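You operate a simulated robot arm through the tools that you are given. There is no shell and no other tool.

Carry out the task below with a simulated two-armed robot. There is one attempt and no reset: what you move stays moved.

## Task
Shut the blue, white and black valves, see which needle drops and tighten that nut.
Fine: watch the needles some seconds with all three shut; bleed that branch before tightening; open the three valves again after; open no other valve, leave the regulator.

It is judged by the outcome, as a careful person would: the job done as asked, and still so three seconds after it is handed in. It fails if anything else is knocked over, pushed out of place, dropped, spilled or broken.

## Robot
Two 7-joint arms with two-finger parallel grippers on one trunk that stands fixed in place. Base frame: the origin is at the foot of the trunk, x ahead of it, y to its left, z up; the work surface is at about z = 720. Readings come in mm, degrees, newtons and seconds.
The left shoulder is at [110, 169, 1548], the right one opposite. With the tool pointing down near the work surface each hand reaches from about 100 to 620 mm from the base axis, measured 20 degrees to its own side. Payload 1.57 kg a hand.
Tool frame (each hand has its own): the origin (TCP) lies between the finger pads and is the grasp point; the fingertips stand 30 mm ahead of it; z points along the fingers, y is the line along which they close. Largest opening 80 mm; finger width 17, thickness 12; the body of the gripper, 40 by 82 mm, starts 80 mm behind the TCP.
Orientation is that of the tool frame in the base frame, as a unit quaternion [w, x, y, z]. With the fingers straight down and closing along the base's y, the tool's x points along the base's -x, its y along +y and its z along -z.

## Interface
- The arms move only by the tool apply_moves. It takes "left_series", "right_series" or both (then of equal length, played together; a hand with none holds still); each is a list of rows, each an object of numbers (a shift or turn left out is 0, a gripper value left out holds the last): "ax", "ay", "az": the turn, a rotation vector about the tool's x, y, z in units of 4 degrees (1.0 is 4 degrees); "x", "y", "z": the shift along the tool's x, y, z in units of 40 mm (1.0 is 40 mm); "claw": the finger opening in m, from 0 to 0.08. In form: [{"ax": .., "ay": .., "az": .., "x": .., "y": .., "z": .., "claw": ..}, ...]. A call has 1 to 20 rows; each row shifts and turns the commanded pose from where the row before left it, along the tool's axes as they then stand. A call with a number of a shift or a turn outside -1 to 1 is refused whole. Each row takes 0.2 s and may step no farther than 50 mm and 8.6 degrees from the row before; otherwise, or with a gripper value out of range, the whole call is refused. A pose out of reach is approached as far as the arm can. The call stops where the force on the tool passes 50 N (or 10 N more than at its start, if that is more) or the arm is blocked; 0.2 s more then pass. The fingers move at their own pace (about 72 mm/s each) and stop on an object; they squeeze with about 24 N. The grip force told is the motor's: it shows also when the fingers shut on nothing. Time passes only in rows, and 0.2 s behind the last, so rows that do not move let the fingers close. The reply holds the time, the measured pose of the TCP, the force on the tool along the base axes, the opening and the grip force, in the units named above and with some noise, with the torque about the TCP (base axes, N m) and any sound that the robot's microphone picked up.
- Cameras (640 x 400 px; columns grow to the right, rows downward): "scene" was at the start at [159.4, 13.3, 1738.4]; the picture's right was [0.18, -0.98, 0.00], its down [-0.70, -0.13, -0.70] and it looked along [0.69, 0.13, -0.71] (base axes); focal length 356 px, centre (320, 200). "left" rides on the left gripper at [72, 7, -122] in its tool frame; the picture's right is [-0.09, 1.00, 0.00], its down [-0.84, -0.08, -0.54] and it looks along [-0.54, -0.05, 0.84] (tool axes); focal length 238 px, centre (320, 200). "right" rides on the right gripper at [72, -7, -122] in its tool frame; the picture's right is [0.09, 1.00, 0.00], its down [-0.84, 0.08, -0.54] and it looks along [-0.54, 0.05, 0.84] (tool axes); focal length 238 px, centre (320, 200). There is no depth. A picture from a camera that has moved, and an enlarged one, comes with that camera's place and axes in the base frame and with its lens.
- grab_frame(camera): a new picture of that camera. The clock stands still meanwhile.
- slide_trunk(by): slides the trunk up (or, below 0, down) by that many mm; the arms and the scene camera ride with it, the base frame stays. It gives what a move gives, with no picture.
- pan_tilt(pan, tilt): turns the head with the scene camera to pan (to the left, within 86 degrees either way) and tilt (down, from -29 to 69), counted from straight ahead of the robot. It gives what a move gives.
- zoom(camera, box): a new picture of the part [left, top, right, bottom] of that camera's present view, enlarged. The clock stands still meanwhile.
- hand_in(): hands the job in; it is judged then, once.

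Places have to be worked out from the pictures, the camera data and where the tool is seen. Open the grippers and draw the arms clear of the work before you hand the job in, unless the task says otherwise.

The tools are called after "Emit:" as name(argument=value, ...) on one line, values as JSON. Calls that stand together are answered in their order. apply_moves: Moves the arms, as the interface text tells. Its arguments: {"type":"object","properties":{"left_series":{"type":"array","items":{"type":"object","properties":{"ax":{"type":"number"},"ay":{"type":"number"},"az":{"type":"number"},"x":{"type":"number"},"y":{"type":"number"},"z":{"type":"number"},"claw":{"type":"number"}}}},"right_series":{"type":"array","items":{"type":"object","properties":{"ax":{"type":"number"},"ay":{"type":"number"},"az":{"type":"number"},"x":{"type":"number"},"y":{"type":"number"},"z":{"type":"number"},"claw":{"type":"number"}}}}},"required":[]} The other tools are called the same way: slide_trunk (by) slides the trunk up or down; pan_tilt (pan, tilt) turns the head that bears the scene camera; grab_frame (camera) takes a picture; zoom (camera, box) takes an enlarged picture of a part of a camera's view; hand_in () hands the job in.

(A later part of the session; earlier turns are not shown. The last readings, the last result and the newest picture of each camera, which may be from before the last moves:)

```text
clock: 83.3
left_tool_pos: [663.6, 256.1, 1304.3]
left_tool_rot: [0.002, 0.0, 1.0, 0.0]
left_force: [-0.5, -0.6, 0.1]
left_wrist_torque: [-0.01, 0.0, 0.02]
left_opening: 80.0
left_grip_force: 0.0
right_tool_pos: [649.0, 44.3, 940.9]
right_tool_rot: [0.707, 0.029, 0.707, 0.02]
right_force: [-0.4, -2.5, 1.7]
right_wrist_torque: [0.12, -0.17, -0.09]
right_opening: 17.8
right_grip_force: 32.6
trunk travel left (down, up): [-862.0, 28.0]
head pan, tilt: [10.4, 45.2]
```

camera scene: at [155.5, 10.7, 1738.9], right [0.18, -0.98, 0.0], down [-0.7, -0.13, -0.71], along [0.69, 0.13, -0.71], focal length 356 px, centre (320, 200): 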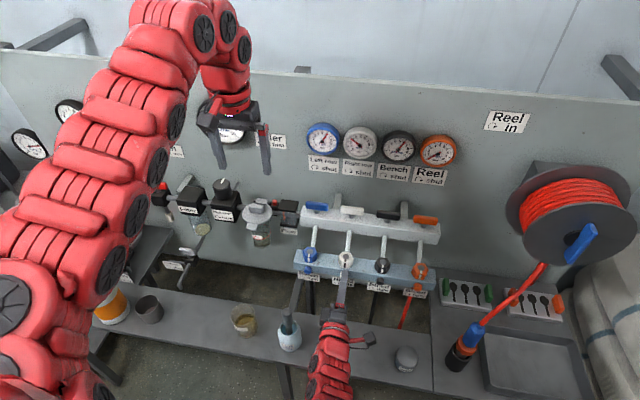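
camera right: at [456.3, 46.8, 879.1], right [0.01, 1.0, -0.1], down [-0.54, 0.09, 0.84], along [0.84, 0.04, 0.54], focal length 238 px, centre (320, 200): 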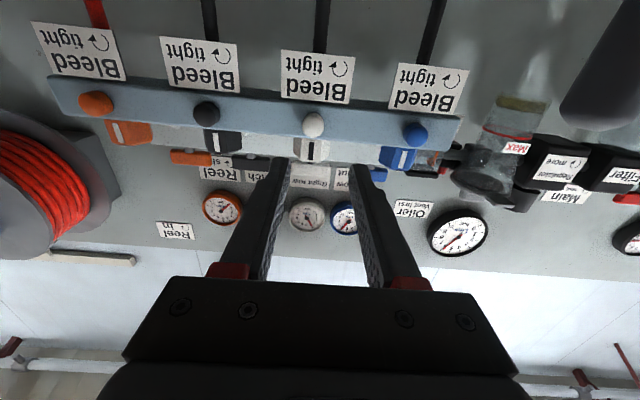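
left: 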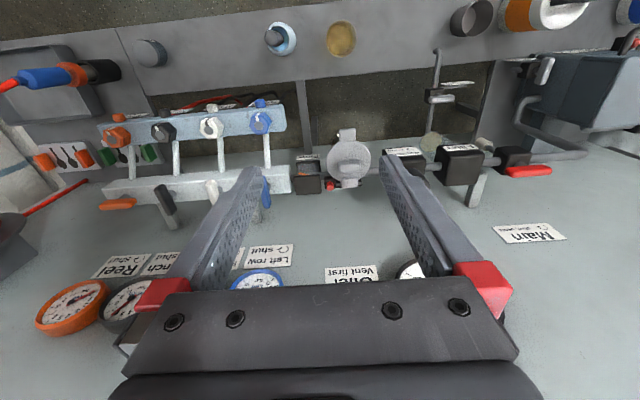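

While turning clockwise steadily the torque is nearly zero, so the knob is turning freely with the fingers (slip would show friction). I'll take a fresh bite from the far CCW roll and turn clockwise to locate the tight stop and so know the screw's true state.

Emit:
apply_moves(right_series=[{"claw": 0.034}, {"claw": 0.034}, {"z": -0.4}, {"z": -0.2}, {"az": -1}, {"az": -1}, {"az": -1}, {"az": -1}, {"az": -1}, {"az": -1}, {"az": -1}, {"az": -1}, {"az": -1}, {"az": -1}, {"az": -1}, {"az": -1}, {"az": -1}, {"az": -1}, {"az": -1}, {"az": -1}])

Emit:
apply_moves(right_series=[{"az": -1}, {"az": -1}, {"az": -1}, {"az": -1}, {"az": -1}, {"az": -1}, {"az": -1}, {"az": -1}, {"az": -1}, {"az": -1}, {"az": -1}, {"az": -1}, {"az": -1}, {"az": -1}, {"az": -1}, {"az": -1}, {"az": -1}, {"az": -1}, {"az": -1}, {"az": -1}])

Emit:
zoom(camera="right", box=[220, 80, 420, 205])

Emit:
zoom(camera="scene", box=[300, 110, 460, 210])

```text
clock: 87.5
left_tool_pos: [666.0, 255.9, 1304.4]
left_tool_rot: [0.001, 0.0, 1.0, 0.0]
left_force: [0.4, 0.4, -0.7]
left_wrist_torque: [-0.03, 0.03, 0.02]
left_opening: 79.9
left_grip_force: 0.0
right_tool_pos: [625.8, 44.5, 939.7]
right_tool_rot: [0.61, -0.352, 0.614, -0.357]
right_force: [0.3, 0.5, -0.6]
right_wrist_torque: [0.01, -0.02, 0.02]
right_opening: 34.2
right_grip_force: 0.0
trunk travel left (down, up): [-862.0, 28.0]
head pan, tilt: [10.4, 45.2]
```

```text
clock: 91.7
left_tool_pos: [664.8, 257.4, 1302.9]
left_tool_rot: [0.001, 0.0, 1.0, 0.0]
left_force: [0.6, -1.0, 0.1]
left_wrist_torque: [0.0, 0.02, 0.02]
left_opening: 80.2
left_grip_force: 0.1
right_tool_pos: [626.5, 45.4, 941.4]
right_tool_rot: [-0.237, 0.665, -0.243, 0.665]
right_force: [-0.1, -0.6, -0.6]
right_wrist_torque: [0.01, 0.02, 0.01]
right_opening: 34.0
right_grip_force: 0.1
trunk travel left (down, up): [-862.0, 28.0]
head pan, tilt: [10.4, 45.2]
```

```text
3.20 times, centred on (320, 142) of right
camera zoom: at [503.9, 5.4, 999.6], right [-0.01, -0.82, -0.57], down [-0.54, 0.48, -0.69], along [0.84, 0.3, -0.45], focal length 763 px, centre (320, 384)
```

zoom: 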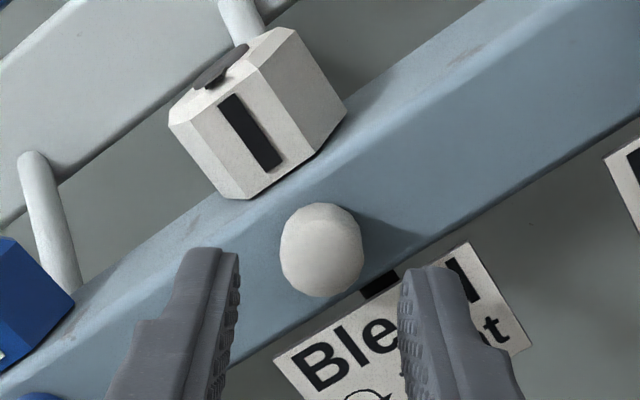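

```text
4.00 times, centred on (380, 160) of scene
camera zoom: at [159.2, 13.4, 1738.4], right [0.18, -0.98, 0.0], down [-0.7, -0.13, -0.7], along [0.69, 0.13, -0.71], focal length 1425 px, centre (80, 360)
```

zoom: 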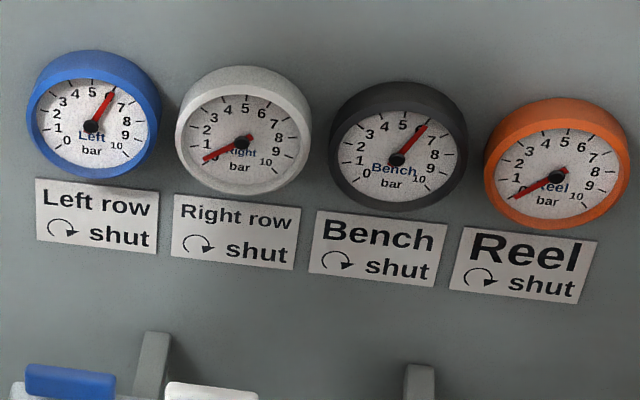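

Roll is about -140° and the knob is centred between the fingers. I'll advance, grip and turn clockwise in stages, monitoring torque.

Emit:
apply_moves(right_series=[{"z": 0.3}, {"z": 0.29}, {"claw": 0.0}, {"claw": 0.0}, {"claw": 0.0}])

Emit:
apply_moves(right_series=[{"az": 1}, {"az": 1}, {"az": 1}, {"az": 1}, {"az": 1}, {"az": 1}, {"az": 1}, {"az": 1}])

Emit:
apply_moves(right_series=[{"az": 1}, {"az": 1}, {"az": 1}, {"az": 1}, {"az": 1}, {"az": 1}, {"az": 1}, {"az": 1}])

Emit:
apply_moves(right_series=[{"az": 1}, {"az": 1}, {"az": 1}, {"az": 1}, {"az": 1}, {"az": 1}, {"az": 1}, {"az": 1}])

Emit:
apply_moves(right_series=[{"az": 1}, {"az": 1}, {"az": 1}, {"az": 1}, {"az": 1}, {"az": 1}])

```text
clock: 92.9
left_tool_pos: [666.8, 256.7, 1303.9]
left_tool_rot: [0.001, 0.0, 1.0, 0.001]
left_force: [-0.1, 0.4, -0.6]
left_wrist_torque: [0.01, 0.02, -0.01]
left_opening: 79.9
left_grip_force: 0.1
right_tool_pos: [649.5, 46.7, 940.3]
right_tool_rot: [-0.238, 0.665, -0.245, 0.664]
right_force: [0.4, -3.7, -6.6]
right_wrist_torque: [0.03, 0.13, -0.16]
right_opening: 17.3
right_grip_force: 32.4
trunk travel left (down, up): [-862.0, 28.0]
head pan, tilt: [10.4, 45.2]
```

```text
clock: 94.7
left_tool_pos: [665.7, 255.6, 1304.2]
left_tool_rot: [0.001, 0.0, 1.0, 0.001]
left_force: [-0.8, 0.4, 0.1]
left_wrist_torque: [-0.03, 0.03, 0.01]
left_opening: 80.2
left_grip_force: 0.0
right_tool_pos: [648.1, 44.8, 940.3]
right_tool_rot: [-0.411, 0.571, -0.419, 0.574]
right_force: [0.3, -6.8, -6.4]
right_wrist_torque: [-0.02, 0.19, -0.17]
right_opening: 17.2
right_grip_force: 32.5
trunk travel left (down, up): [-862.0, 28.0]
head pan, tilt: [10.4, 45.2]
```

```text
clock: 96.5
left_tool_pos: [665.6, 256.6, 1303.1]
left_tool_rot: [0.0, -0.001, 1.0, 0.0]
left_force: [0.1, 0.3, -0.7]
left_wrist_torque: [0.0, 0.02, 0.03]
left_opening: 79.9
left_grip_force: 0.0
right_tool_pos: [650.0, 45.0, 940.1]
right_tool_rot: [0.553, -0.434, 0.56, -0.438]
right_force: [-0.9, -0.7, -7.2]
right_wrist_torque: [-0.1, 0.23, -0.03]
right_opening: 17.6
right_grip_force: 32.2
trunk travel left (down, up): [-862.0, 28.0]
head pan, tilt: [10.4, 45.2]
```

```text
clock: 98.3
left_tool_pos: [664.3, 256.8, 1303.9]
left_tool_rot: [0.0, 0.0, 1.0, -0.001]
left_force: [0.7, -0.9, -0.1]
left_wrist_torque: [0.0, -0.03, 0.0]
left_opening: 80.2
left_grip_force: 0.1
right_tool_pos: [650.2, 45.3, 940.6]
right_tool_rot: [0.654, -0.262, 0.657, -0.269]
right_force: [-0.8, 2.3, -3.9]
right_wrist_torque: [-0.08, 0.04, 0.13]
right_opening: 17.9
right_grip_force: 32.2
trunk travel left (down, up): [-862.0, 28.0]
head pan, tilt: [10.4, 45.2]
```

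```text
clock: 99.7
left_tool_pos: [664.3, 256.5, 1304.4]
left_tool_rot: [0.0, 0.0, 1.0, 0.0]
left_force: [0.4, 0.1, -0.4]
left_wrist_torque: [-0.01, 0.0, -0.06]
left_opening: 79.8
left_grip_force: 0.0
right_tool_pos: [649.5, 45.3, 940.9]
right_tool_rot: [0.695, -0.12, 0.697, -0.127]
right_force: [-0.6, 0.3, -0.4]
right_wrist_torque: [-0.04, -0.03, 0.06]
right_opening: 17.6
right_grip_force: 31.8
trunk travel left (down, up): [-862.0, 28.0]
head pan, tilt: [10.4, 45.2]
```

No torque rise yet; by my count about 50° of net opening remains. I'll keep turning clockwise.

Emit:
apply_moves(right_series=[{"az": 1}, {"az": 1}, {"az": 1}, {"az": 1}, {"az": 1}])

Emit:
apply_moves(right_series=[{"az": 1}, {"az": 1}, {"az": 1}, {"az": 1}, {"az": 1}])

Emit:
apply_moves(right_series=[{"az": 1}, {"az": 1}, {"az": 1}, {"az": 1}, {"az": 1}])

Emit:
zoom(camera="right", box=[220, 80, 420, 205])

```text
clock: 100.9
left_tool_pos: [663.3, 258.7, 1304.8]
left_tool_rot: [0.001, 0.0, 1.0, 0.0]
left_force: [0.2, -1.2, -0.5]
left_wrist_torque: [-0.04, 0.0, 0.0]
left_opening: 80.1
left_grip_force: 0.0
right_tool_pos: [648.9, 46.0, 939.9]
right_tool_rot: [0.707, 0.004, 0.708, -0.005]
right_force: [0.0, -0.9, 0.4]
right_wrist_torque: [-0.02, -0.07, -0.02]
right_opening: 17.2
right_grip_force: 31.4
trunk travel left (down, up): [-862.0, 28.0]
head pan, tilt: [10.4, 45.2]
```

```text
clock: 102.1
left_tool_pos: [664.7, 256.6, 1305.0]
left_tool_rot: [0.001, 0.0, 1.0, 0.001]
left_force: [0.2, 0.5, 0.1]
left_wrist_torque: [-0.01, 0.03, 0.02]
left_opening: 80.5
left_grip_force: 0.0
right_tool_pos: [648.6, 45.9, 941.7]
right_tool_rot: [0.697, 0.125, 0.696, 0.119]
right_force: [-1.0, 0.3, 0.0]
right_wrist_torque: [0.01, 0.03, 0.0]
right_opening: 17.0
right_grip_force: 31.6
trunk travel left (down, up): [-862.0, 28.0]
head pan, tilt: [10.4, 45.2]
```

```text
clock: 103.3
left_tool_pos: [664.9, 257.4, 1303.5]
left_tool_rot: [0.001, 0.0, 1.0, -0.001]
left_force: [-0.5, -0.1, 0.1]
left_wrist_torque: [0.01, -0.02, 0.01]
left_opening: 80.1
left_grip_force: 0.0
right_tool_pos: [648.3, 45.1, 940.1]
right_tool_rot: [0.686, 0.173, 0.687, 0.167]
right_force: [-1.1, 1.4, -2.1]
right_wrist_torque: [-0.02, 0.03, -0.02]
right_opening: 17.8
right_grip_force: 33.0
right hand out of reach, approached as far as the arm can: row 3, 4, 5
trunk travel left (down, up): [-862.0, 28.0]
head pan, tilt: [10.4, 45.2]
```

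```text
3.20 times, centred on (320, 142) of right
camera zoom: at [527.0, 73.1, 873.5], right [0.01, 0.92, 0.38], down [-0.54, -0.32, 0.78], along [0.84, -0.22, 0.5], focal length 763 px, centre (320, 384)
```

zoom: 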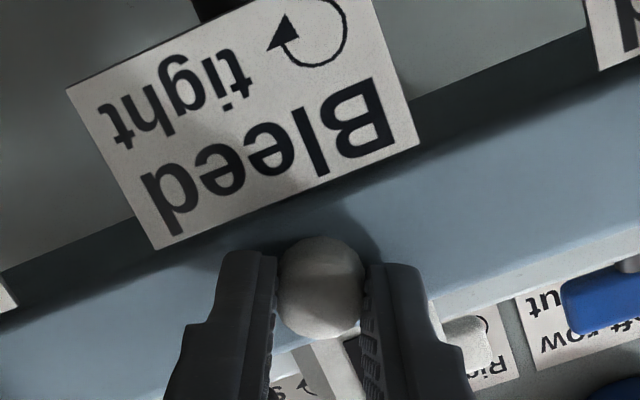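

Net turn is back to roughly zero now by my count. I'll regrip once at about -50° roll and turn clockwise to see whether a firm stop appears.

Emit:
apply_moves(right_series=[{"claw": 0.034}, {"claw": 0.034}, {"z": -0.5}, {"az": -1}, {"az": -1}, {"az": -1}, {"az": -1}, {"az": -1}, {"az": -1}, {"az": -1}, {"az": -1}, {"az": -1}, {"az": -1}, {"az": -1}, {"az": -1}, {"az": -1}, {"az": -1}, {"az": -1}, {"az": -1}])

Emit:
apply_moves(right_series=[{"z": 0.3}, {"z": 0.24}, {"claw": 0.0}, {"claw": 0.0}, {"claw": 0.0}])

Emit:
apply_moves(right_series=[{"az": 1}, {"az": 1}, {"az": 1}, {"az": 1}])

Emit:
apply_moves(right_series=[{"az": 1}, {"az": 1}, {"az": 1}, {"az": 1}])

Emit:
apply_moves(right_series=[{"az": 1}, {"az": 1}, {"az": 1}, {"az": 1}])

```text
clock: 107.3
left_tool_pos: [664.4, 258.0, 1304.2]
left_tool_rot: [0.001, 0.0, 1.0, 0.001]
left_force: [-0.5, 0.4, 0.3]
left_wrist_torque: [0.01, -0.02, 0.01]
left_opening: 80.0
left_grip_force: 0.1
right_tool_pos: [628.0, 45.6, 939.7]
right_tool_rot: [0.67, -0.218, 0.673, -0.222]
right_force: [-1.2, -0.4, -0.2]
right_wrist_torque: [-0.03, 0.02, -0.01]
right_opening: 34.2
right_grip_force: 0.1
trunk travel left (down, up): [-862.0, 28.0]
head pan, tilt: [10.4, 45.2]
```

```text
clock: 108.5
left_tool_pos: [664.0, 257.6, 1304.4]
left_tool_rot: [0.001, 0.0, 1.0, -0.001]
left_force: [0.4, 0.6, -0.5]
left_wrist_torque: [0.01, -0.02, 0.02]
left_opening: 80.0
left_grip_force: 0.2
right_tool_pos: [652.2, 45.8, 941.0]
right_tool_rot: [0.671, -0.217, 0.673, -0.223]
right_force: [0.8, 3.1, -0.7]
right_wrist_torque: [0.01, 0.01, 0.05]
right_opening: 17.8
right_grip_force: 32.2
trunk travel left (down, up): [-862.0, 28.0]
head pan, tilt: [10.4, 45.2]
```

```text
clock: 109.5
left_tool_pos: [664.4, 256.2, 1304.3]
left_tool_rot: [0.001, 0.0, 1.0, 0.0]
left_force: [-0.7, -0.5, 0.0]
left_wrist_torque: [0.01, 0.02, -0.01]
left_opening: 79.9
left_grip_force: 0.0
right_tool_pos: [651.3, 45.0, 939.5]
right_tool_rot: [0.695, -0.119, 0.698, -0.127]
right_force: [-0.5, -3.4, 1.0]
right_wrist_torque: [-0.08, -0.06, -0.04]
right_opening: 17.6
right_grip_force: 32.5
trunk travel left (down, up): [-862.0, 28.0]
head pan, tilt: [10.4, 45.2]
```

```text
clock: 110.5
left_tool_pos: [665.1, 256.5, 1304.3]
left_tool_rot: [0.001, 0.0, 1.0, 0.0]
left_force: [0.1, -0.2, 0.3]
left_wrist_torque: [0.0, 0.0, 0.02]
left_opening: 80.3
left_grip_force: 0.0
right_tool_pos: [651.5, 45.2, 940.1]
right_tool_rot: [0.706, -0.023, 0.707, -0.029]
right_force: [1.6, -5.9, 4.2]
right_wrist_torque: [-0.09, -0.12, -0.09]
right_opening: 17.8
right_grip_force: 32.7
trunk travel left (down, up): [-862.0, 28.0]
head pan, tilt: [10.4, 45.2]
```

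```text
clock: 111.5
left_tool_pos: [665.4, 256.7, 1305.5]
left_tool_rot: [0.001, 0.0, 1.0, 0.0]
left_force: [-0.1, 0.3, -0.5]
left_wrist_torque: [0.02, 0.02, 0.04]
left_opening: 80.0
left_grip_force: 0.0
right_tool_pos: [649.9, 46.4, 941.8]
right_tool_rot: [0.703, 0.077, 0.703, 0.069]
right_force: [1.9, -5.5, 2.6]
right_wrist_torque: [-0.14, -0.13, -0.14]
right_opening: 18.3
right_grip_force: 32.9
trunk travel left (down, up): [-862.0, 28.0]
head pan, tilt: [10.4, 45.2]
```

The torque is a bit higher now (−0.08 to −0.14), hinting at the stop. I'll look at the knob very closely for any mark that shows whether it rotates.

Emit:
zoom(camera="right", box=[295, 145, 345, 195])

Emit:
zoom(camera="scene", box=[320, 240, 420, 302])

```text
8.00 times, centred on (320, 170) of right
camera zoom: at [528.2, 53.8, 868.9], right [0.01, 0.99, 0.12], down [-0.54, -0.09, 0.84], along [0.84, -0.07, 0.54], focal length 1907 px, centre (320, 440)
```

zoom: 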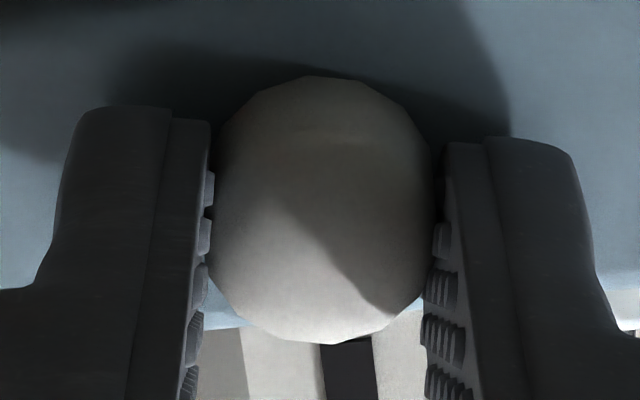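

```text
6.40 times, centred on (370, 271) of scene
camera zoom: at [159.5, 12.2, 1738.4], right [0.18, -0.98, 0.0], down [-0.7, -0.13, -0.7], along [0.69, 0.13, -0.71], focal length 2280 px, centre (0, -254)
```

zoom: 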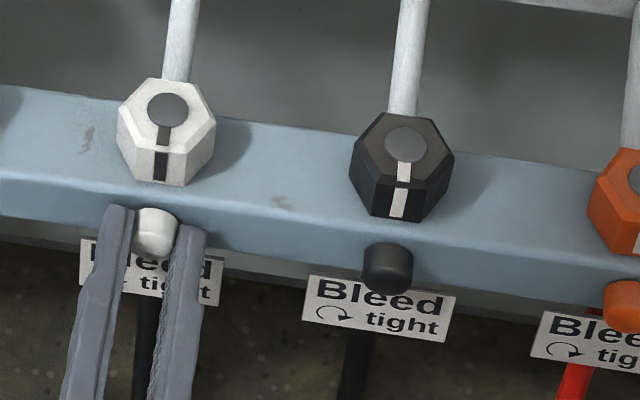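

The knob's end outline is a faceted polygon, so I can track it relative to the fingers. I'll turn 8° CCW and compare the outline in the hand camera.

Emit:
apply_moves(right_series=[{"az": -1}, {"az": -1}, {}])

Emit:
zoom(camera="right", box=[295, 145, 345, 195])

Emit:
apply_moves(right_series=[{"az": -1}, {"az": -1}, {}])

Emit:
zoom(camera="right", box=[295, 145, 345, 195])

Emit:
apply_moves(right_series=[{"az": -1}, {"az": -1}, {}])

Emit:
zoom(camera="right", box=[295, 145, 345, 195])

```text
clock: 112.3
left_tool_pos: [664.2, 255.6, 1304.9]
left_tool_rot: [-0.001, 0.0, 1.0, 0.0]
left_force: [-0.1, 0.2, 0.7]
left_wrist_torque: [0.03, -0.03, -0.02]
left_opening: 80.0
left_grip_force: 0.1
right_tool_pos: [650.8, 45.9, 939.1]
right_tool_rot: [0.706, 0.026, 0.708, 0.02]
right_force: [-0.1, -2.8, 0.1]
right_wrist_torque: [0.04, 0.03, -0.16]
right_opening: 17.6
right_grip_force: 32.5
trunk travel left (down, up): [-862.0, 28.0]
head pan, tilt: [10.4, 45.2]
```

```text
8.00 times, centred on (320, 170) of right
camera zoom: at [528.1, 43.8, 867.6], right [0.01, 1.0, -0.03], down [-0.54, 0.03, 0.84], along [0.84, 0.01, 0.54], focal length 1907 px, centre (320, 440)
```

zoom: 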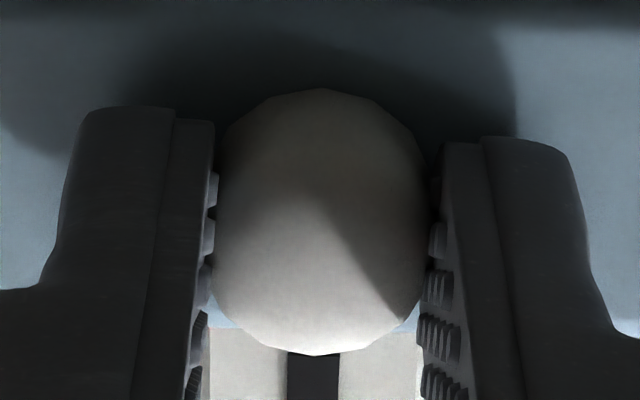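

```text
clock: 113.1
left_tool_pos: [664.8, 256.4, 1304.8]
left_tool_rot: [0.001, 0.0, 1.0, 0.0]
left_force: [-0.5, -0.2, -0.3]
left_wrist_torque: [0.0, -0.02, 0.03]
left_opening: 80.0
left_grip_force: 0.1
right_tool_pos: [650.0, 44.5, 938.6]
right_tool_rot: [0.705, -0.022, 0.708, -0.031]
right_force: [0.6, -2.0, -2.8]
right_wrist_torque: [-0.09, 0.05, -0.05]
right_opening: 17.9
right_grip_force: 32.3
trunk travel left (down, up): [-862.0, 28.0]
head pan, tilt: [10.4, 45.2]
```

```text
8.00 times, centred on (320, 170) of right
camera zoom: at [528.3, 33.5, 867.9], right [0.01, 0.99, -0.17], down [-0.54, 0.14, 0.83], along [0.84, 0.08, 0.53], focal length 1907 px, centre (320, 440)
```

zoom: 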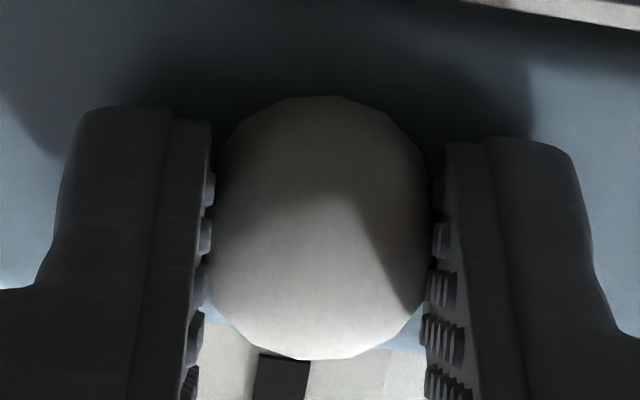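

```text
clock: 113.9
left_tool_pos: [664.0, 258.2, 1304.2]
left_tool_rot: [0.001, 0.0, 1.0, 0.0]
left_force: [-0.7, 0.7, 0.0]
left_wrist_torque: [0.0, -0.03, -0.02]
left_opening: 80.2
left_grip_force: 0.1
right_tool_pos: [651.1, 44.9, 940.6]
right_tool_rot: [0.702, -0.071, 0.704, -0.078]
right_force: [0.6, 0.1, -2.4]
right_wrist_torque: [-0.04, 0.13, 0.08]
right_opening: 18.2
right_grip_force: 33.2
trunk travel left (down, up): [-862.0, 28.0]
head pan, tilt: [10.4, 45.2]
```

```text
8.00 times, centred on (320, 170) of right
camera zoom: at [528.4, 23.8, 871.1], right [0.01, 0.95, -0.3], down [-0.54, 0.26, 0.8], along [0.84, 0.16, 0.51], focal length 1907 px, centre (320, 440)
```

zoom: 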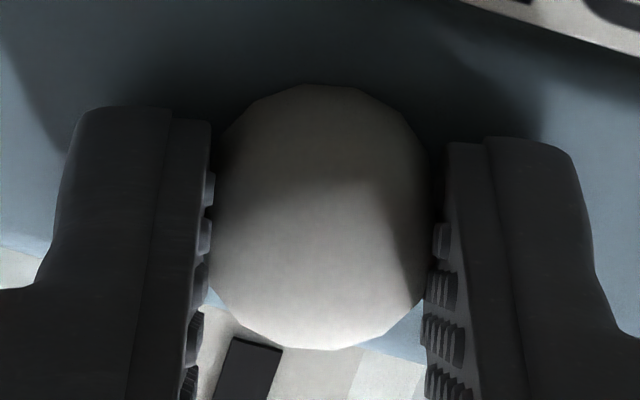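

The facets shift 8° per 8° step relative to the fingers: the knob stays still and the smooth fingertips are slipping. The grippier pads sit ~30 mm back, so I need a vertical grasp from above, with the knob at the TCP in front of the bar. I'll use the left hand, so first I retract the right hand up and to the right.

Emit:
apply_moves(right_series=[{"claw": 0.034}, {"claw": 0.034}, {"z": -0.6}, {"z": -0.9}, {"z": -0.9}, {"x": -0.8, "y": -0.6}, {"x": -0.8, "y": -0.6}, {"x": -0.8, "y": -0.6}, {"x": -0.8, "y": -0.6}, {"x": -0.8, "y": -0.6}, {"y": -0.8}, {"y": -0.8}])

Emit:
grab_frame(camera="scene")

Emit:
zoom(camera="scene", box=[320, 240, 400, 300])

```text
clock: 116.5
left_tool_pos: [663.5, 256.1, 1304.5]
left_tool_rot: [0.001, 0.001, 1.0, 0.001]
left_force: [-1.3, -0.3, 0.9]
left_wrist_torque: [0.02, 0.02, -0.01]
left_opening: 79.9
left_grip_force: 0.0
right_tool_pos: [551.0, -101.3, 1135.8]
right_tool_rot: [0.703, -0.073, 0.704, -0.079]
right_force: [-0.1, 0.3, 0.3]
right_wrist_torque: [-0.01, -0.01, -0.02]
right_opening: 34.2
right_grip_force: 0.2
trunk travel left (down, up): [-862.0, 28.0]
head pan, tilt: [10.4, 45.2]
```

```text
taken
camera scene: at [158.5, 12.6, 1738.5], right [0.18, -0.98, 0.0], down [-0.7, -0.13, -0.7], along [0.69, 0.13, -0.71], focal length 356 px, centre (320, 200)
```

scene: 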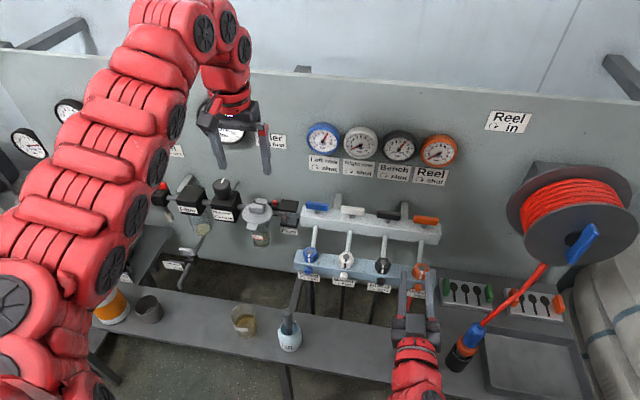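

```text
6.67 times, centred on (360, 270) of scene
camera zoom: at [158.5, 12.6, 1738.5], right [0.18, -0.98, 0.0], down [-0.7, -0.13, -0.7], along [0.69, 0.13, -0.71], focal length 2375 px, centre (53, -267)
```

zoom: 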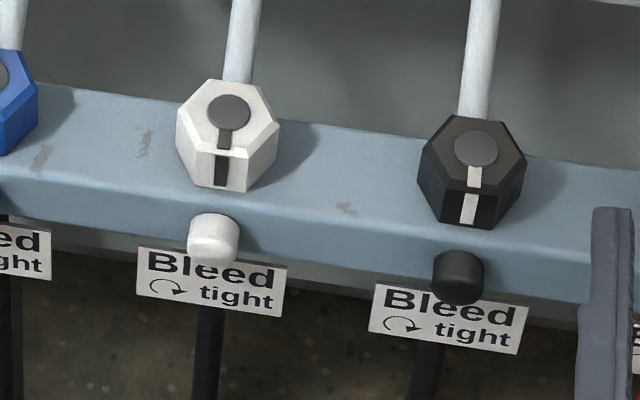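

Needles hold: Left and Bench at 6, Right at 0. Now I'll bring the left hand (fingers down) over toward the white bleed knob, staying high first.

Emit:
apply_moves(left_series=[{"y": -0.88, "z": 0.6, "claw": 0.045}, {"y": -0.88, "z": 0.6}, {"y": -0.88, "z": 0.6}, {"y": -0.88, "z": 0.6}, {"y": -0.88, "z": 0.6}, {"y": -0.88, "z": 0.6}, {"z": 0.7}, {"z": 0.7}, {}])

Emit:
grab_frame(camera="left")

Emit:
grab_frame(camera="scene")

```text
clock: 118.5
left_tool_pos: [665.2, 47.6, 1106.3]
left_tool_rot: [0.002, 0.0, 1.0, 0.0]
left_force: [-0.2, 0.3, -0.1]
left_wrist_torque: [-0.02, 0.0, 0.02]
left_opening: 45.0
left_grip_force: 0.1
right_tool_pos: [552.6, -102.0, 1135.6]
right_tool_rot: [0.702, -0.072, 0.704, -0.078]
right_force: [1.3, 0.8, -0.5]
right_wrist_torque: [0.03, 0.0, -0.02]
right_opening: 34.0
right_grip_force: 0.1
trunk travel left (down, up): [-862.0, 28.0]
head pan, tilt: [10.4, 45.2]
```

```text
taken
camera left: at [592.5, 52.6, 1228.8], right [0.09, 1.0, 0.0], down [0.84, -0.08, 0.54], along [0.54, -0.05, -0.84], focal length 238 px, centre (320, 200)
```

left: 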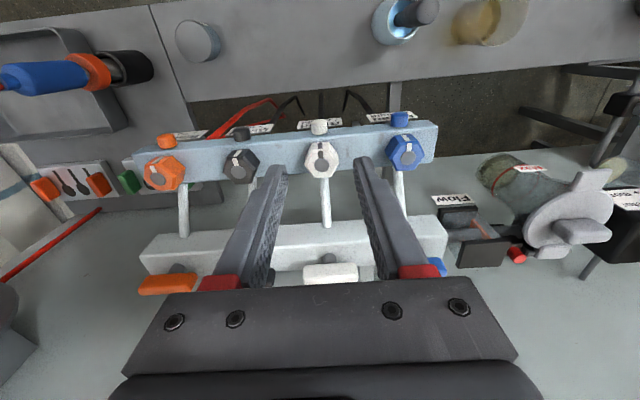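

```text
taken
camera scene: at [158.9, 12.9, 1738.5], right [0.18, -0.98, 0.0], down [-0.7, -0.13, -0.7], along [0.69, 0.13, -0.71], focal length 356 px, centre (320, 200)
```

scene: 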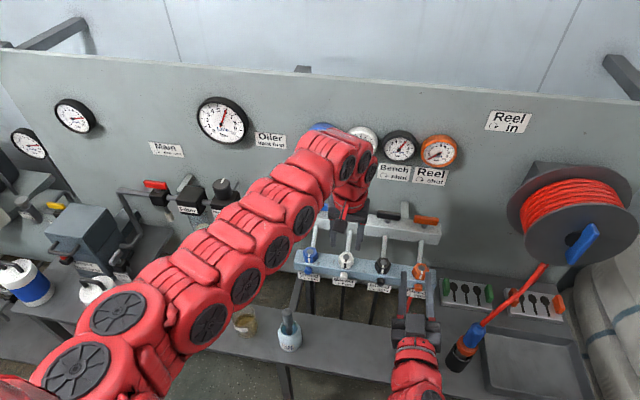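

The left hand is above the knob and the image puts the knob at about [673, 44]. I'll centre on it and go down so the knob ends up between the pads at TCP height (z≈942), with the fingers just in front of the bar face.

Emit:
apply_moves(left_series=[{"x": -0.12, "y": -0.09, "z": 0.6}, {"z": 0.7}, {"z": 0.7}, {"z": 0.6}, {}])

Emit:
grab_frame(camera="left")

```text
clock: 119.7
left_tool_pos: [668.1, 41.8, 1001.6]
left_tool_rot: [0.002, 0.0, 1.0, 0.0]
left_force: [-1.9, 0.5, 0.0]
left_wrist_torque: [-0.01, 0.01, 0.05]
left_opening: 44.9
left_grip_force: 0.1
right_tool_pos: [552.0, -100.8, 1137.0]
right_tool_rot: [0.702, -0.072, 0.704, -0.078]
right_force: [-0.4, 0.3, 0.1]
right_wrist_torque: [0.01, -0.01, 0.0]
right_opening: 34.1
right_grip_force: 0.0
trunk travel left (down, up): [-862.0, 28.0]
head pan, tilt: [10.4, 45.2]
```

```text
taken
camera left: at [596.5, 48.2, 1123.5], right [0.09, 1.0, 0.0], down [0.83, -0.08, 0.54], along [0.54, -0.05, -0.84], focal length 238 px, centre (320, 200)
```

left: 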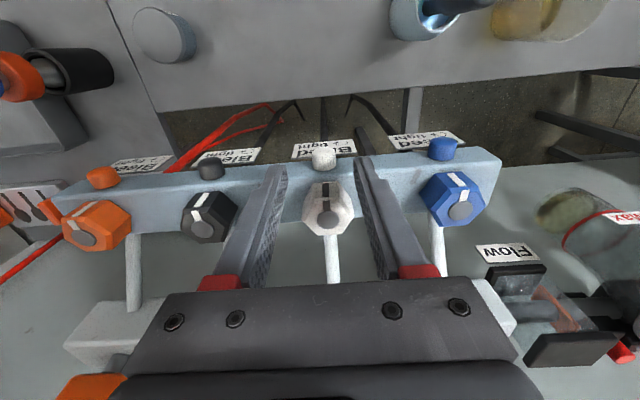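

The label plates sit just below (top around z≈913), so I'll stop at TCP z≈950 (tips ~920) to stay clear. Now the final descent.

Emit:
apply_moves(left_series=[{"x": -0.07, "y": 0.07, "z": 0.4}, {"z": 0.4}, {"z": 0.3}, {"z": 0.18}, {}])

Emit:
zoom(camera="left", box=[220, 80, 420, 205])

Emit:
zoom(camera="scene", box=[290, 190, 420, 310])

```text
clock: 120.9
left_tool_pos: [672.5, 45.4, 947.1]
left_tool_rot: [0.001, 0.0, 1.0, 0.0]
left_force: [-0.4, -0.5, -0.3]
left_wrist_torque: [0.01, 0.04, -0.03]
left_opening: 44.9
left_grip_force: 0.0
right_tool_pos: [552.8, -100.3, 1134.7]
right_tool_rot: [0.702, -0.072, 0.704, -0.078]
right_force: [0.5, -0.6, 0.0]
right_wrist_torque: [0.0, 0.01, -0.03]
right_opening: 34.0
right_grip_force: 0.0
trunk travel left (down, up): [-862.0, 28.0]
head pan, tilt: [10.4, 45.2]
```

```text
3.20 times, centred on (320, 142) of left
camera zoom: at [599.9, 50.7, 1070.5], right [0.09, 1.0, 0.0], down [0.84, -0.08, 0.54], along [0.54, -0.05, -0.84], focal length 763 px, centre (320, 384)
```

zoom: 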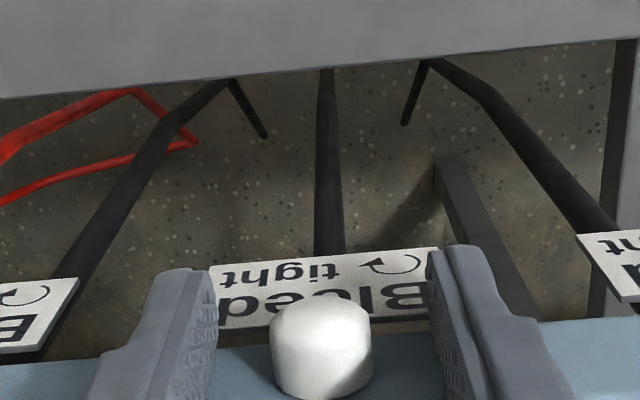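

```text
3.33 times, centred on (355, 250) of scene
camera zoom: at [159.0, 13.7, 1738.4], right [0.18, -0.98, 0.0], down [-0.7, -0.13, -0.7], along [0.69, 0.13, -0.71], focal length 1188 px, centre (203, 33)
```

zoom: 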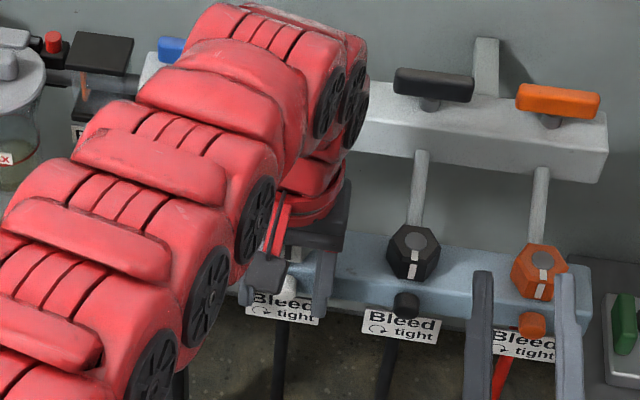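

The knob is centred between the pads with clearance all round. I'll close on it, look at the facets, then lean the hand 12° (counter-clockwise from the front) and compare.

Emit:
apply_moves(left_series=[{"claw": 0.0}, {"claw": 0.0}, {"claw": 0.0}])

Emit:
zoom(camera="left", box=[290, 160, 350, 210])

Emit:
apply_moves(left_series=[{"ax": 1, "y": 0.012}, {"ax": 1, "y": 0.012}, {"ax": 1, "y": 0.012}])

Emit:
zoom(camera="left", box=[290, 160, 350, 210])

```text
clock: 121.7
left_tool_pos: [672.0, 45.0, 947.0]
left_tool_rot: [0.001, -0.001, 1.0, 0.0]
left_force: [0.2, 0.7, -0.6]
left_wrist_torque: [0.04, -0.07, 0.08]
left_opening: 17.6
left_grip_force: 32.8
right_tool_pos: [552.5, -101.0, 1135.5]
right_tool_rot: [0.702, -0.071, 0.704, -0.078]
right_force: [-0.1, 0.0, 0.3]
right_wrist_torque: [0.02, -0.03, 0.01]
right_opening: 34.1
right_grip_force: 0.1
trunk travel left (down, up): [-862.0, 28.0]
head pan, tilt: [10.4, 45.2]
```

```text
8.00 times, centred on (320, 185) of left
camera zoom: at [600.1, 50.6, 1070.5], right [0.09, 1.0, 0.0], down [0.84, -0.08, 0.54], along [0.54, -0.05, -0.84], focal length 1907 px, centre (320, 320)
```

zoom: 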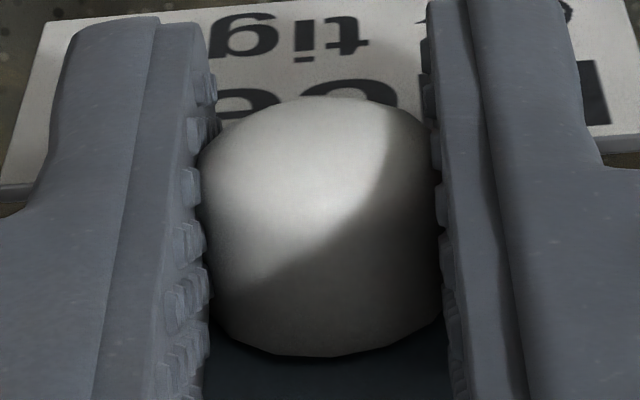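

```text
clock: 122.5
left_tool_pos: [672.2, 46.9, 948.0]
left_tool_rot: [0.002, 0.0, 0.994, -0.107]
left_force: [-6.1, 3.4, -2.5]
left_wrist_torque: [0.18, -0.56, 0.26]
left_opening: 17.9
left_grip_force: 32.3
right_tool_pos: [551.1, -100.1, 1136.3]
right_tool_rot: [0.702, -0.073, 0.704, -0.079]
right_force: [-0.4, 0.7, -0.4]
right_wrist_torque: [0.05, 0.0, 0.0]
right_opening: 34.1
right_grip_force: 0.0
trunk travel left (down, up): [-862.0, 28.0]
head pan, tilt: [10.4, 45.2]
```

```text
8.00 times, centred on (320, 185) of left
camera zoom: at [600.0, 78.1, 1067.3], right [0.09, 0.97, -0.21], down [0.83, 0.04, 0.55], along [0.54, -0.23, -0.81], focal length 1907 px, centre (320, 320)
```

zoom: 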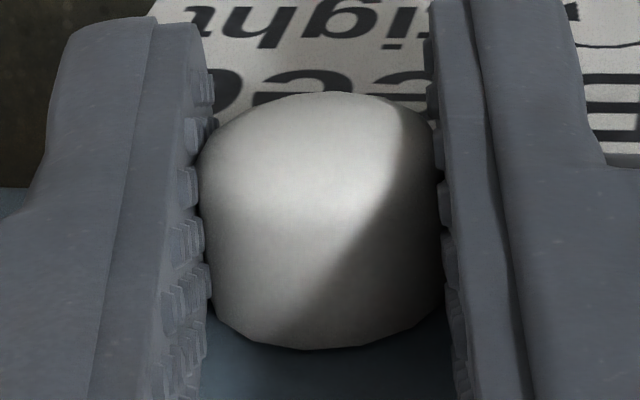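

Torque is now 0.18 N·m at 12°. I'll continue to about 28° and check torque and facets.

Emit:
apply_moves(left_series=[{"ax": 1, "y": 0.012}, {"ax": 1, "y": 0.012}])

Emit:
zoom(camera="left", box=[295, 185, 345, 210])

Emit:
apply_moves(left_series=[{"ax": 1, "y": 0.012}, {"ax": 1, "y": 0.012}])

Emit:
zoom(camera="left", box=[295, 185, 345, 210])

```text
clock: 123.1
left_tool_pos: [672.5, 48.6, 950.5]
left_tool_rot: [0.003, 0.0, 0.984, -0.175]
left_force: [-4.0, 5.7, 3.6]
left_wrist_torque: [0.01, 0.17, 0.07]
left_opening: 17.7
left_grip_force: 32.6
right_tool_pos: [550.0, -101.7, 1136.9]
right_tool_rot: [0.702, -0.071, 0.704, -0.078]
right_force: [-0.2, -0.1, 0.2]
right_wrist_torque: [0.01, -0.02, 0.02]
right_opening: 34.2
right_grip_force: 0.0
trunk travel left (down, up): [-862.0, 28.0]
head pan, tilt: [10.4, 45.2]
```

```text
12.80 times, centred on (320, 198) of left
camera zoom: at [599.8, 95.4, 1062.2], right [0.09, 0.94, -0.34], down [0.83, 0.11, 0.54], along [0.54, -0.34, -0.77], focal length 3051 px, centre (320, 232)
```

zoom: 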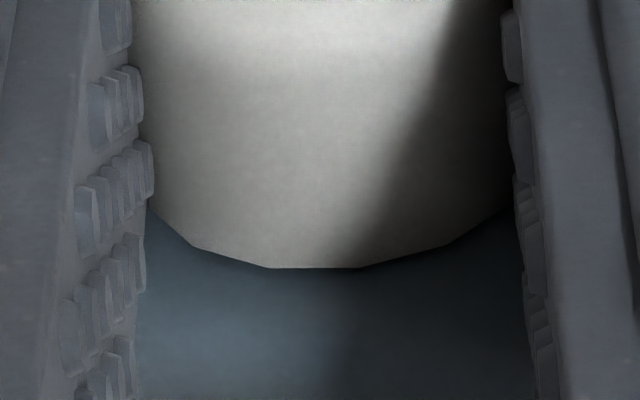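

```text
clock: 123.7
left_tool_pos: [672.8, 49.1, 949.0]
left_tool_rot: [0.001, 0.0, 0.97, -0.242]
left_force: [-2.1, 7.8, 4.3]
left_wrist_torque: [0.14, 0.36, -0.11]
left_opening: 17.9
left_grip_force: 32.3
right_tool_pos: [551.4, -100.9, 1135.5]
right_tool_rot: [0.702, -0.072, 0.704, -0.078]
right_force: [0.2, 0.6, -1.3]
right_wrist_torque: [-0.03, -0.01, 0.01]
right_opening: 33.8
right_grip_force: 0.0
trunk travel left (down, up): [-862.0, 28.0]
head pan, tilt: [10.4, 45.2]
```

```text
12.80 times, centred on (320, 198) of left
camera zoom: at [600.1, 111.6, 1053.1], right [0.09, 0.88, -0.47], down [0.84, 0.19, 0.52], along [0.54, -0.44, -0.72], focal length 3051 px, centre (320, 232)
```

zoom: 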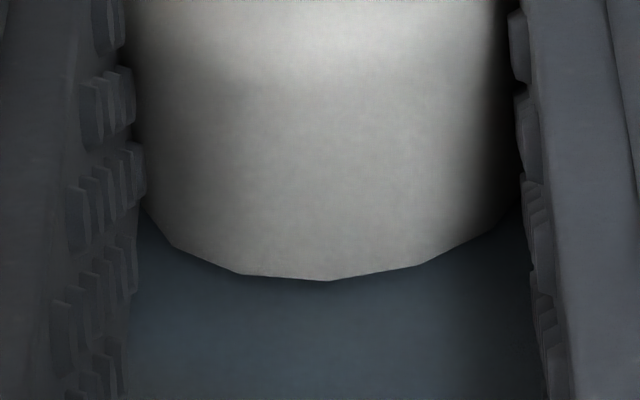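

The facets show it's still slipping CCW (28 px per 8°). I'll check the other direction with the same facet test before deciding on a stronger method.

Emit:
apply_moves(left_series=[{"ax": -1, "y": -0.012}, {"ax": -1, "y": -0.012}])

Emit:
zoom(camera="left", box=[295, 185, 345, 210])

Emit:
apply_moves(left_series=[{"ax": -1, "y": -0.012}, {"ax": -1, "y": -0.012}])

Emit:
zoom(camera="left", box=[295, 185, 345, 210])

```text
clock: 124.3
left_tool_pos: [672.2, 46.8, 948.2]
left_tool_rot: [0.0, 0.001, 0.985, -0.173]
left_force: [-3.9, 5.4, -2.2]
left_wrist_torque: [-0.03, 0.26, 0.06]
left_opening: 17.5
left_grip_force: 32.3
right_tool_pos: [552.8, -99.8, 1135.5]
right_tool_rot: [0.702, -0.071, 0.704, -0.078]
right_force: [-0.6, 0.9, -0.2]
right_wrist_torque: [0.01, 0.03, -0.02]
right_opening: 34.2
right_grip_force: 0.0
trunk travel left (down, up): [-862.0, 28.0]
head pan, tilt: [10.4, 45.2]
```

```text
12.80 times, centred on (320, 198) of left
camera zoom: at [600.3, 94.7, 1060.7], right [0.09, 0.94, -0.34], down [0.84, 0.11, 0.54], along [0.54, -0.33, -0.77], focal length 3051 px, centre (320, 232)
```

zoom: 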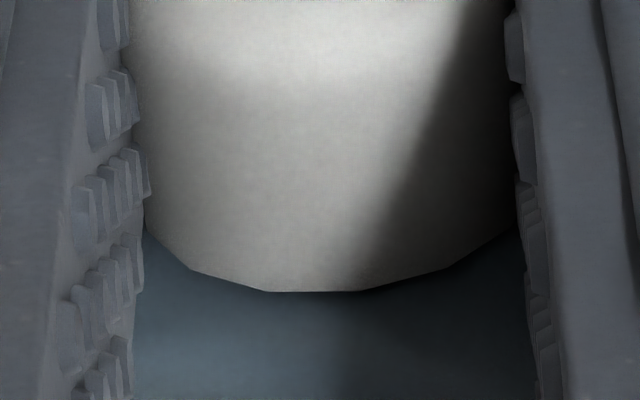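

```text
clock: 124.9
left_tool_pos: [672.4, 46.7, 948.6]
left_tool_rot: [0.0, 0.0, 0.995, -0.105]
left_force: [-5.6, 3.5, -9.1]
left_wrist_torque: [0.03, 0.17, 0.13]
left_opening: 18.1
left_grip_force: 32.8
right_tool_pos: [552.0, -101.1, 1135.5]
right_tool_rot: [0.702, -0.073, 0.704, -0.077]
right_force: [-0.6, 0.0, 0.0]
right_wrist_torque: [-0.01, 0.02, -0.01]
right_opening: 34.2
right_grip_force: 0.1
trunk travel left (down, up): [-862.0, 28.0]
head pan, tilt: [10.4, 45.2]
```

```text
12.80 times, centred on (320, 198) of left
camera zoom: at [600.2, 77.6, 1066.7], right [0.09, 0.97, -0.21], down [0.84, 0.04, 0.55], along [0.54, -0.22, -0.81], focal length 3051 px, centre (320, 232)
```

zoom: 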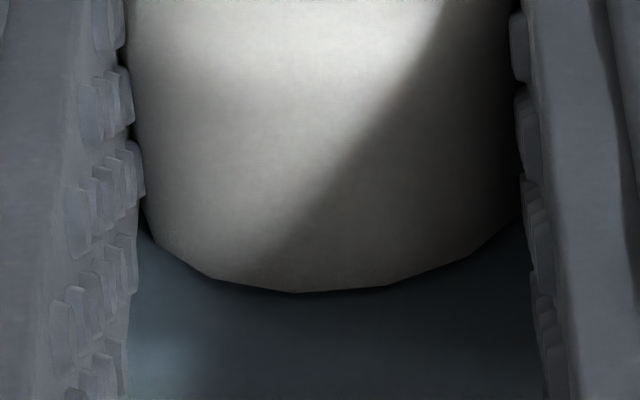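

Back at the same lean, the facets are in exactly the same place: the knob hasn't turned in either direction. Since it won't rotate, it may be a push-to-bleed button, with "↻ tight" referring to the nut. I'll release the left hand, lift it away, and test by pressing with the right hand's closed fingertips.

Emit:
apply_moves(left_series=[{"claw": 0.045}, {"claw": 0.045}, {"ax": -1}, {"ax": -1}, {"ax": -1}, {}, {"z": -0.8}, {"z": -0.8}, {"z": -0.8}, {"z": -0.8}, {"z": -0.8}, {"z": -0.8, "y": 0.4}, {"y": 0.9}, {"y": 0.9}, {"y": 0.9}, {"y": 0.9}, {"y": 0.9}])

Emit:
apply_moves(right_series=[{"claw": 0.0, "az": 1}, {"az": 1}, {"az": 1}, {"y": 0.9}, {"y": 0.9}, {"y": 0.9}, {"y": 0.9}, {"x": 0.9}, {"x": 0.9}, {"x": 0.9}, {"x": 0.9}, {"x": 0.9}, {}])

Emit:
grab_frame(camera="scene")

Emit:
zoom(camera="right", box=[220, 80, 420, 205])

```text
clock: 128.5
left_tool_pos: [671.6, 244.3, 1137.6]
left_tool_rot: [0.002, 0.0, 1.0, -0.001]
left_force: [0.1, 0.3, 0.3]
left_wrist_torque: [-0.05, -0.03, -0.01]
left_opening: 44.9
left_grip_force: 0.1
right_tool_pos: [552.0, -100.3, 1135.2]
right_tool_rot: [0.702, -0.072, 0.704, -0.078]
right_force: [0.4, -0.3, -0.1]
right_wrist_torque: [0.03, -0.02, -0.01]
right_opening: 34.0
right_grip_force: 0.1
trunk travel left (down, up): [-862.0, 28.0]
head pan, tilt: [10.4, 45.2]
```

```text
clock: 131.3
left_tool_pos: [672.4, 242.5, 1139.1]
left_tool_rot: [0.0, 0.0, 1.0, 0.0]
left_force: [-0.3, -0.2, -0.3]
left_wrist_torque: [0.01, 0.02, 0.03]
left_opening: 45.2
left_grip_force: 0.0
right_tool_pos: [554.0, 42.1, 954.9]
right_tool_rot: [0.706, 0.002, 0.708, -0.004]
right_force: [-0.7, 0.1, -0.7]
right_wrist_torque: [-0.03, -0.02, 0.01]
right_opening: 0.2
right_grip_force: 21.7
trunk travel left (down, up): [-862.0, 28.0]
head pan, tilt: [10.4, 45.2]
```

```text
taken
camera scene: at [159.0, 13.2, 1738.4], right [0.18, -0.98, 0.0], down [-0.7, -0.13, -0.7], along [0.69, 0.13, -0.71], focal length 356 px, centre (320, 200)
```

scene: 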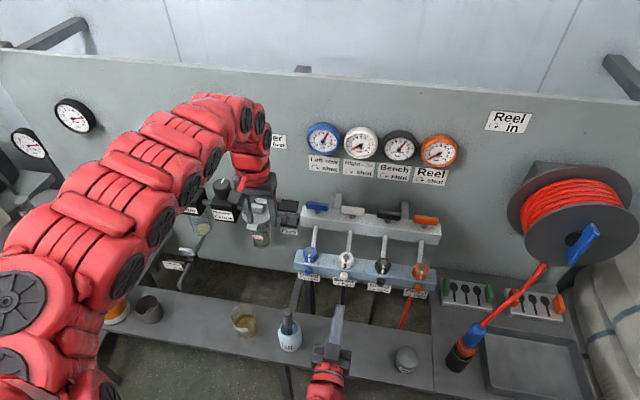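

```text
3.20 times, centred on (320, 142) of right
camera zoom: at [431.2, 35.9, 882.2], right [0.01, 1.0, -0.1], down [-0.54, 0.09, 0.84], along [0.84, 0.04, 0.54], focal length 763 px, centre (320, 384)
```

zoom: 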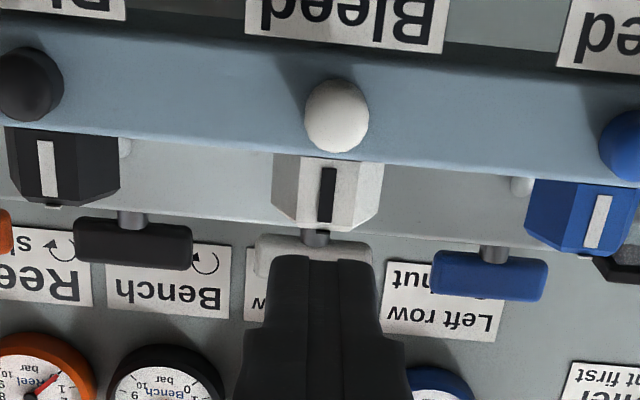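

The right fingertips are lined up. I'll lower to z≈940 and advance to just short of the knob's front (tip x≈656).

Emit:
apply_moves(right_series=[{"x": 0.37, "y": 0.05}, {"z": 0.6}, {"z": 0.6}, {"z": 0.6}, {}])

Emit:
zoom(camera="scene", box=[320, 240, 400, 300])

Emit:
zoom(camera="right", box=[220, 80, 420, 205])

```text
clock: 132.5
left_tool_pos: [672.3, 243.1, 1139.1]
left_tool_rot: [0.001, 0.0, 1.0, 0.001]
left_force: [-0.6, -0.5, 0.6]
left_wrist_torque: [0.02, 0.02, 0.0]
left_opening: 45.0
left_grip_force: 0.1
right_tool_pos: [627.5, 42.8, 941.1]
right_tool_rot: [0.706, 0.002, 0.708, -0.004]
right_force: [0.0, -0.2, -0.7]
right_wrist_torque: [0.02, -0.01, -0.04]
right_opening: 0.0
right_grip_force: 20.8
trunk travel left (down, up): [-862.0, 28.0]
head pan, tilt: [10.4, 45.2]
```

```text
6.67 times, centred on (360, 270) of scene
camera zoom: at [158.9, 12.9, 1738.4], right [0.18, -0.98, 0.0], down [-0.7, -0.13, -0.7], along [0.69, 0.13, -0.71], focal length 2375 px, centre (53, -267)
```

zoom: 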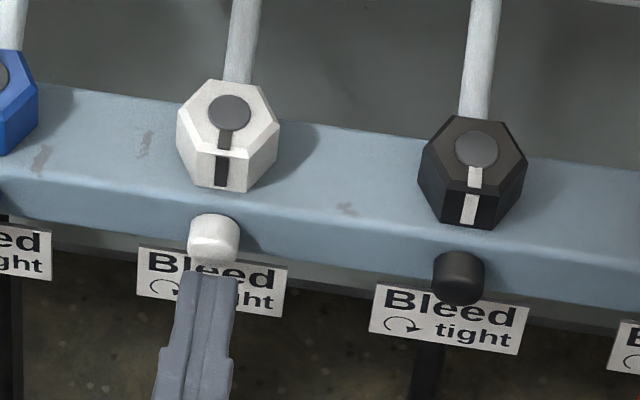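

```text
3.20 times, centred on (320, 142) of right
camera zoom: at [504.7, 37.4, 869.1], right [0.01, 1.0, -0.09], down [-0.54, 0.08, 0.84], along [0.84, 0.04, 0.54], focal length 763 px, centre (320, 384)
```

zoom: 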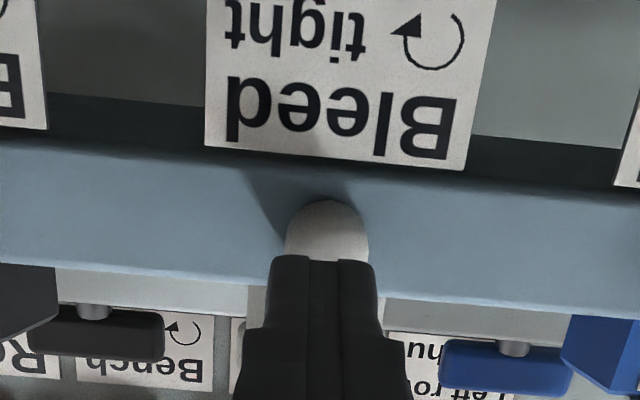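

Tips are just short of the knob. Now I'll advance in small steps and watch force against travel.

Emit:
apply_moves(right_series=[{"z": 0.08}, {"z": 0.08}, {"z": 0.05}])

Emit:
apply_moves(right_series=[{"z": 0.05}, {"z": 0.05}])

Emit:
apply_moves(right_series=[{"z": 0.05}, {"z": 0.05}])

```text
clock: 133.3
left_tool_pos: [671.6, 243.5, 1139.3]
left_tool_rot: [0.001, 0.0, 1.0, 0.0]
left_force: [-0.2, -0.5, -0.1]
left_wrist_torque: [0.03, 0.0, 0.0]
left_opening: 45.0
left_grip_force: 0.0
right_tool_pos: [636.5, 43.5, 940.7]
right_tool_rot: [0.706, 0.002, 0.708, -0.005]
right_force: [-0.1, 0.4, 0.2]
right_wrist_torque: [-0.03, 0.03, 0.05]
right_opening: 0.0
right_grip_force: 21.3
trunk travel left (down, up): [-862.0, 28.0]
head pan, tilt: [10.4, 45.2]
```

```text
clock: 133.9
left_tool_pos: [672.1, 244.7, 1138.8]
left_tool_rot: [0.001, 0.0, 1.0, 0.0]
left_force: [0.3, -0.2, 0.1]
left_wrist_torque: [-0.02, -0.03, 0.0]
left_opening: 45.1
left_grip_force: 0.0
right_tool_pos: [640.6, 43.4, 940.5]
right_tool_rot: [0.707, 0.002, 0.708, -0.004]
right_force: [-1.9, 0.1, 0.8]
right_wrist_torque: [-0.04, 0.01, 0.01]
right_opening: 0.0
right_grip_force: 21.6
trunk travel left (down, up): [-862.0, 28.0]
head pan, tilt: [10.4, 45.2]
```

```text
clock: 134.5
left_tool_pos: [671.7, 242.7, 1138.1]
left_tool_rot: [0.001, -0.001, 1.0, 0.001]
left_force: [1.1, -0.3, -0.4]
left_wrist_torque: [0.01, 0.02, 0.0]
left_opening: 45.2
left_grip_force: 0.1
right_tool_pos: [643.0, 42.9, 940.4]
right_tool_rot: [0.706, 0.003, 0.708, -0.005]
right_force: [-2.8, -1.8, -1.2]
right_wrist_torque: [-0.01, 0.07, -0.01]
right_opening: 0.2
right_grip_force: 21.6
trunk travel left (down, up): [-862.0, 28.0]
head pan, tilt: [10.4, 45.2]
```

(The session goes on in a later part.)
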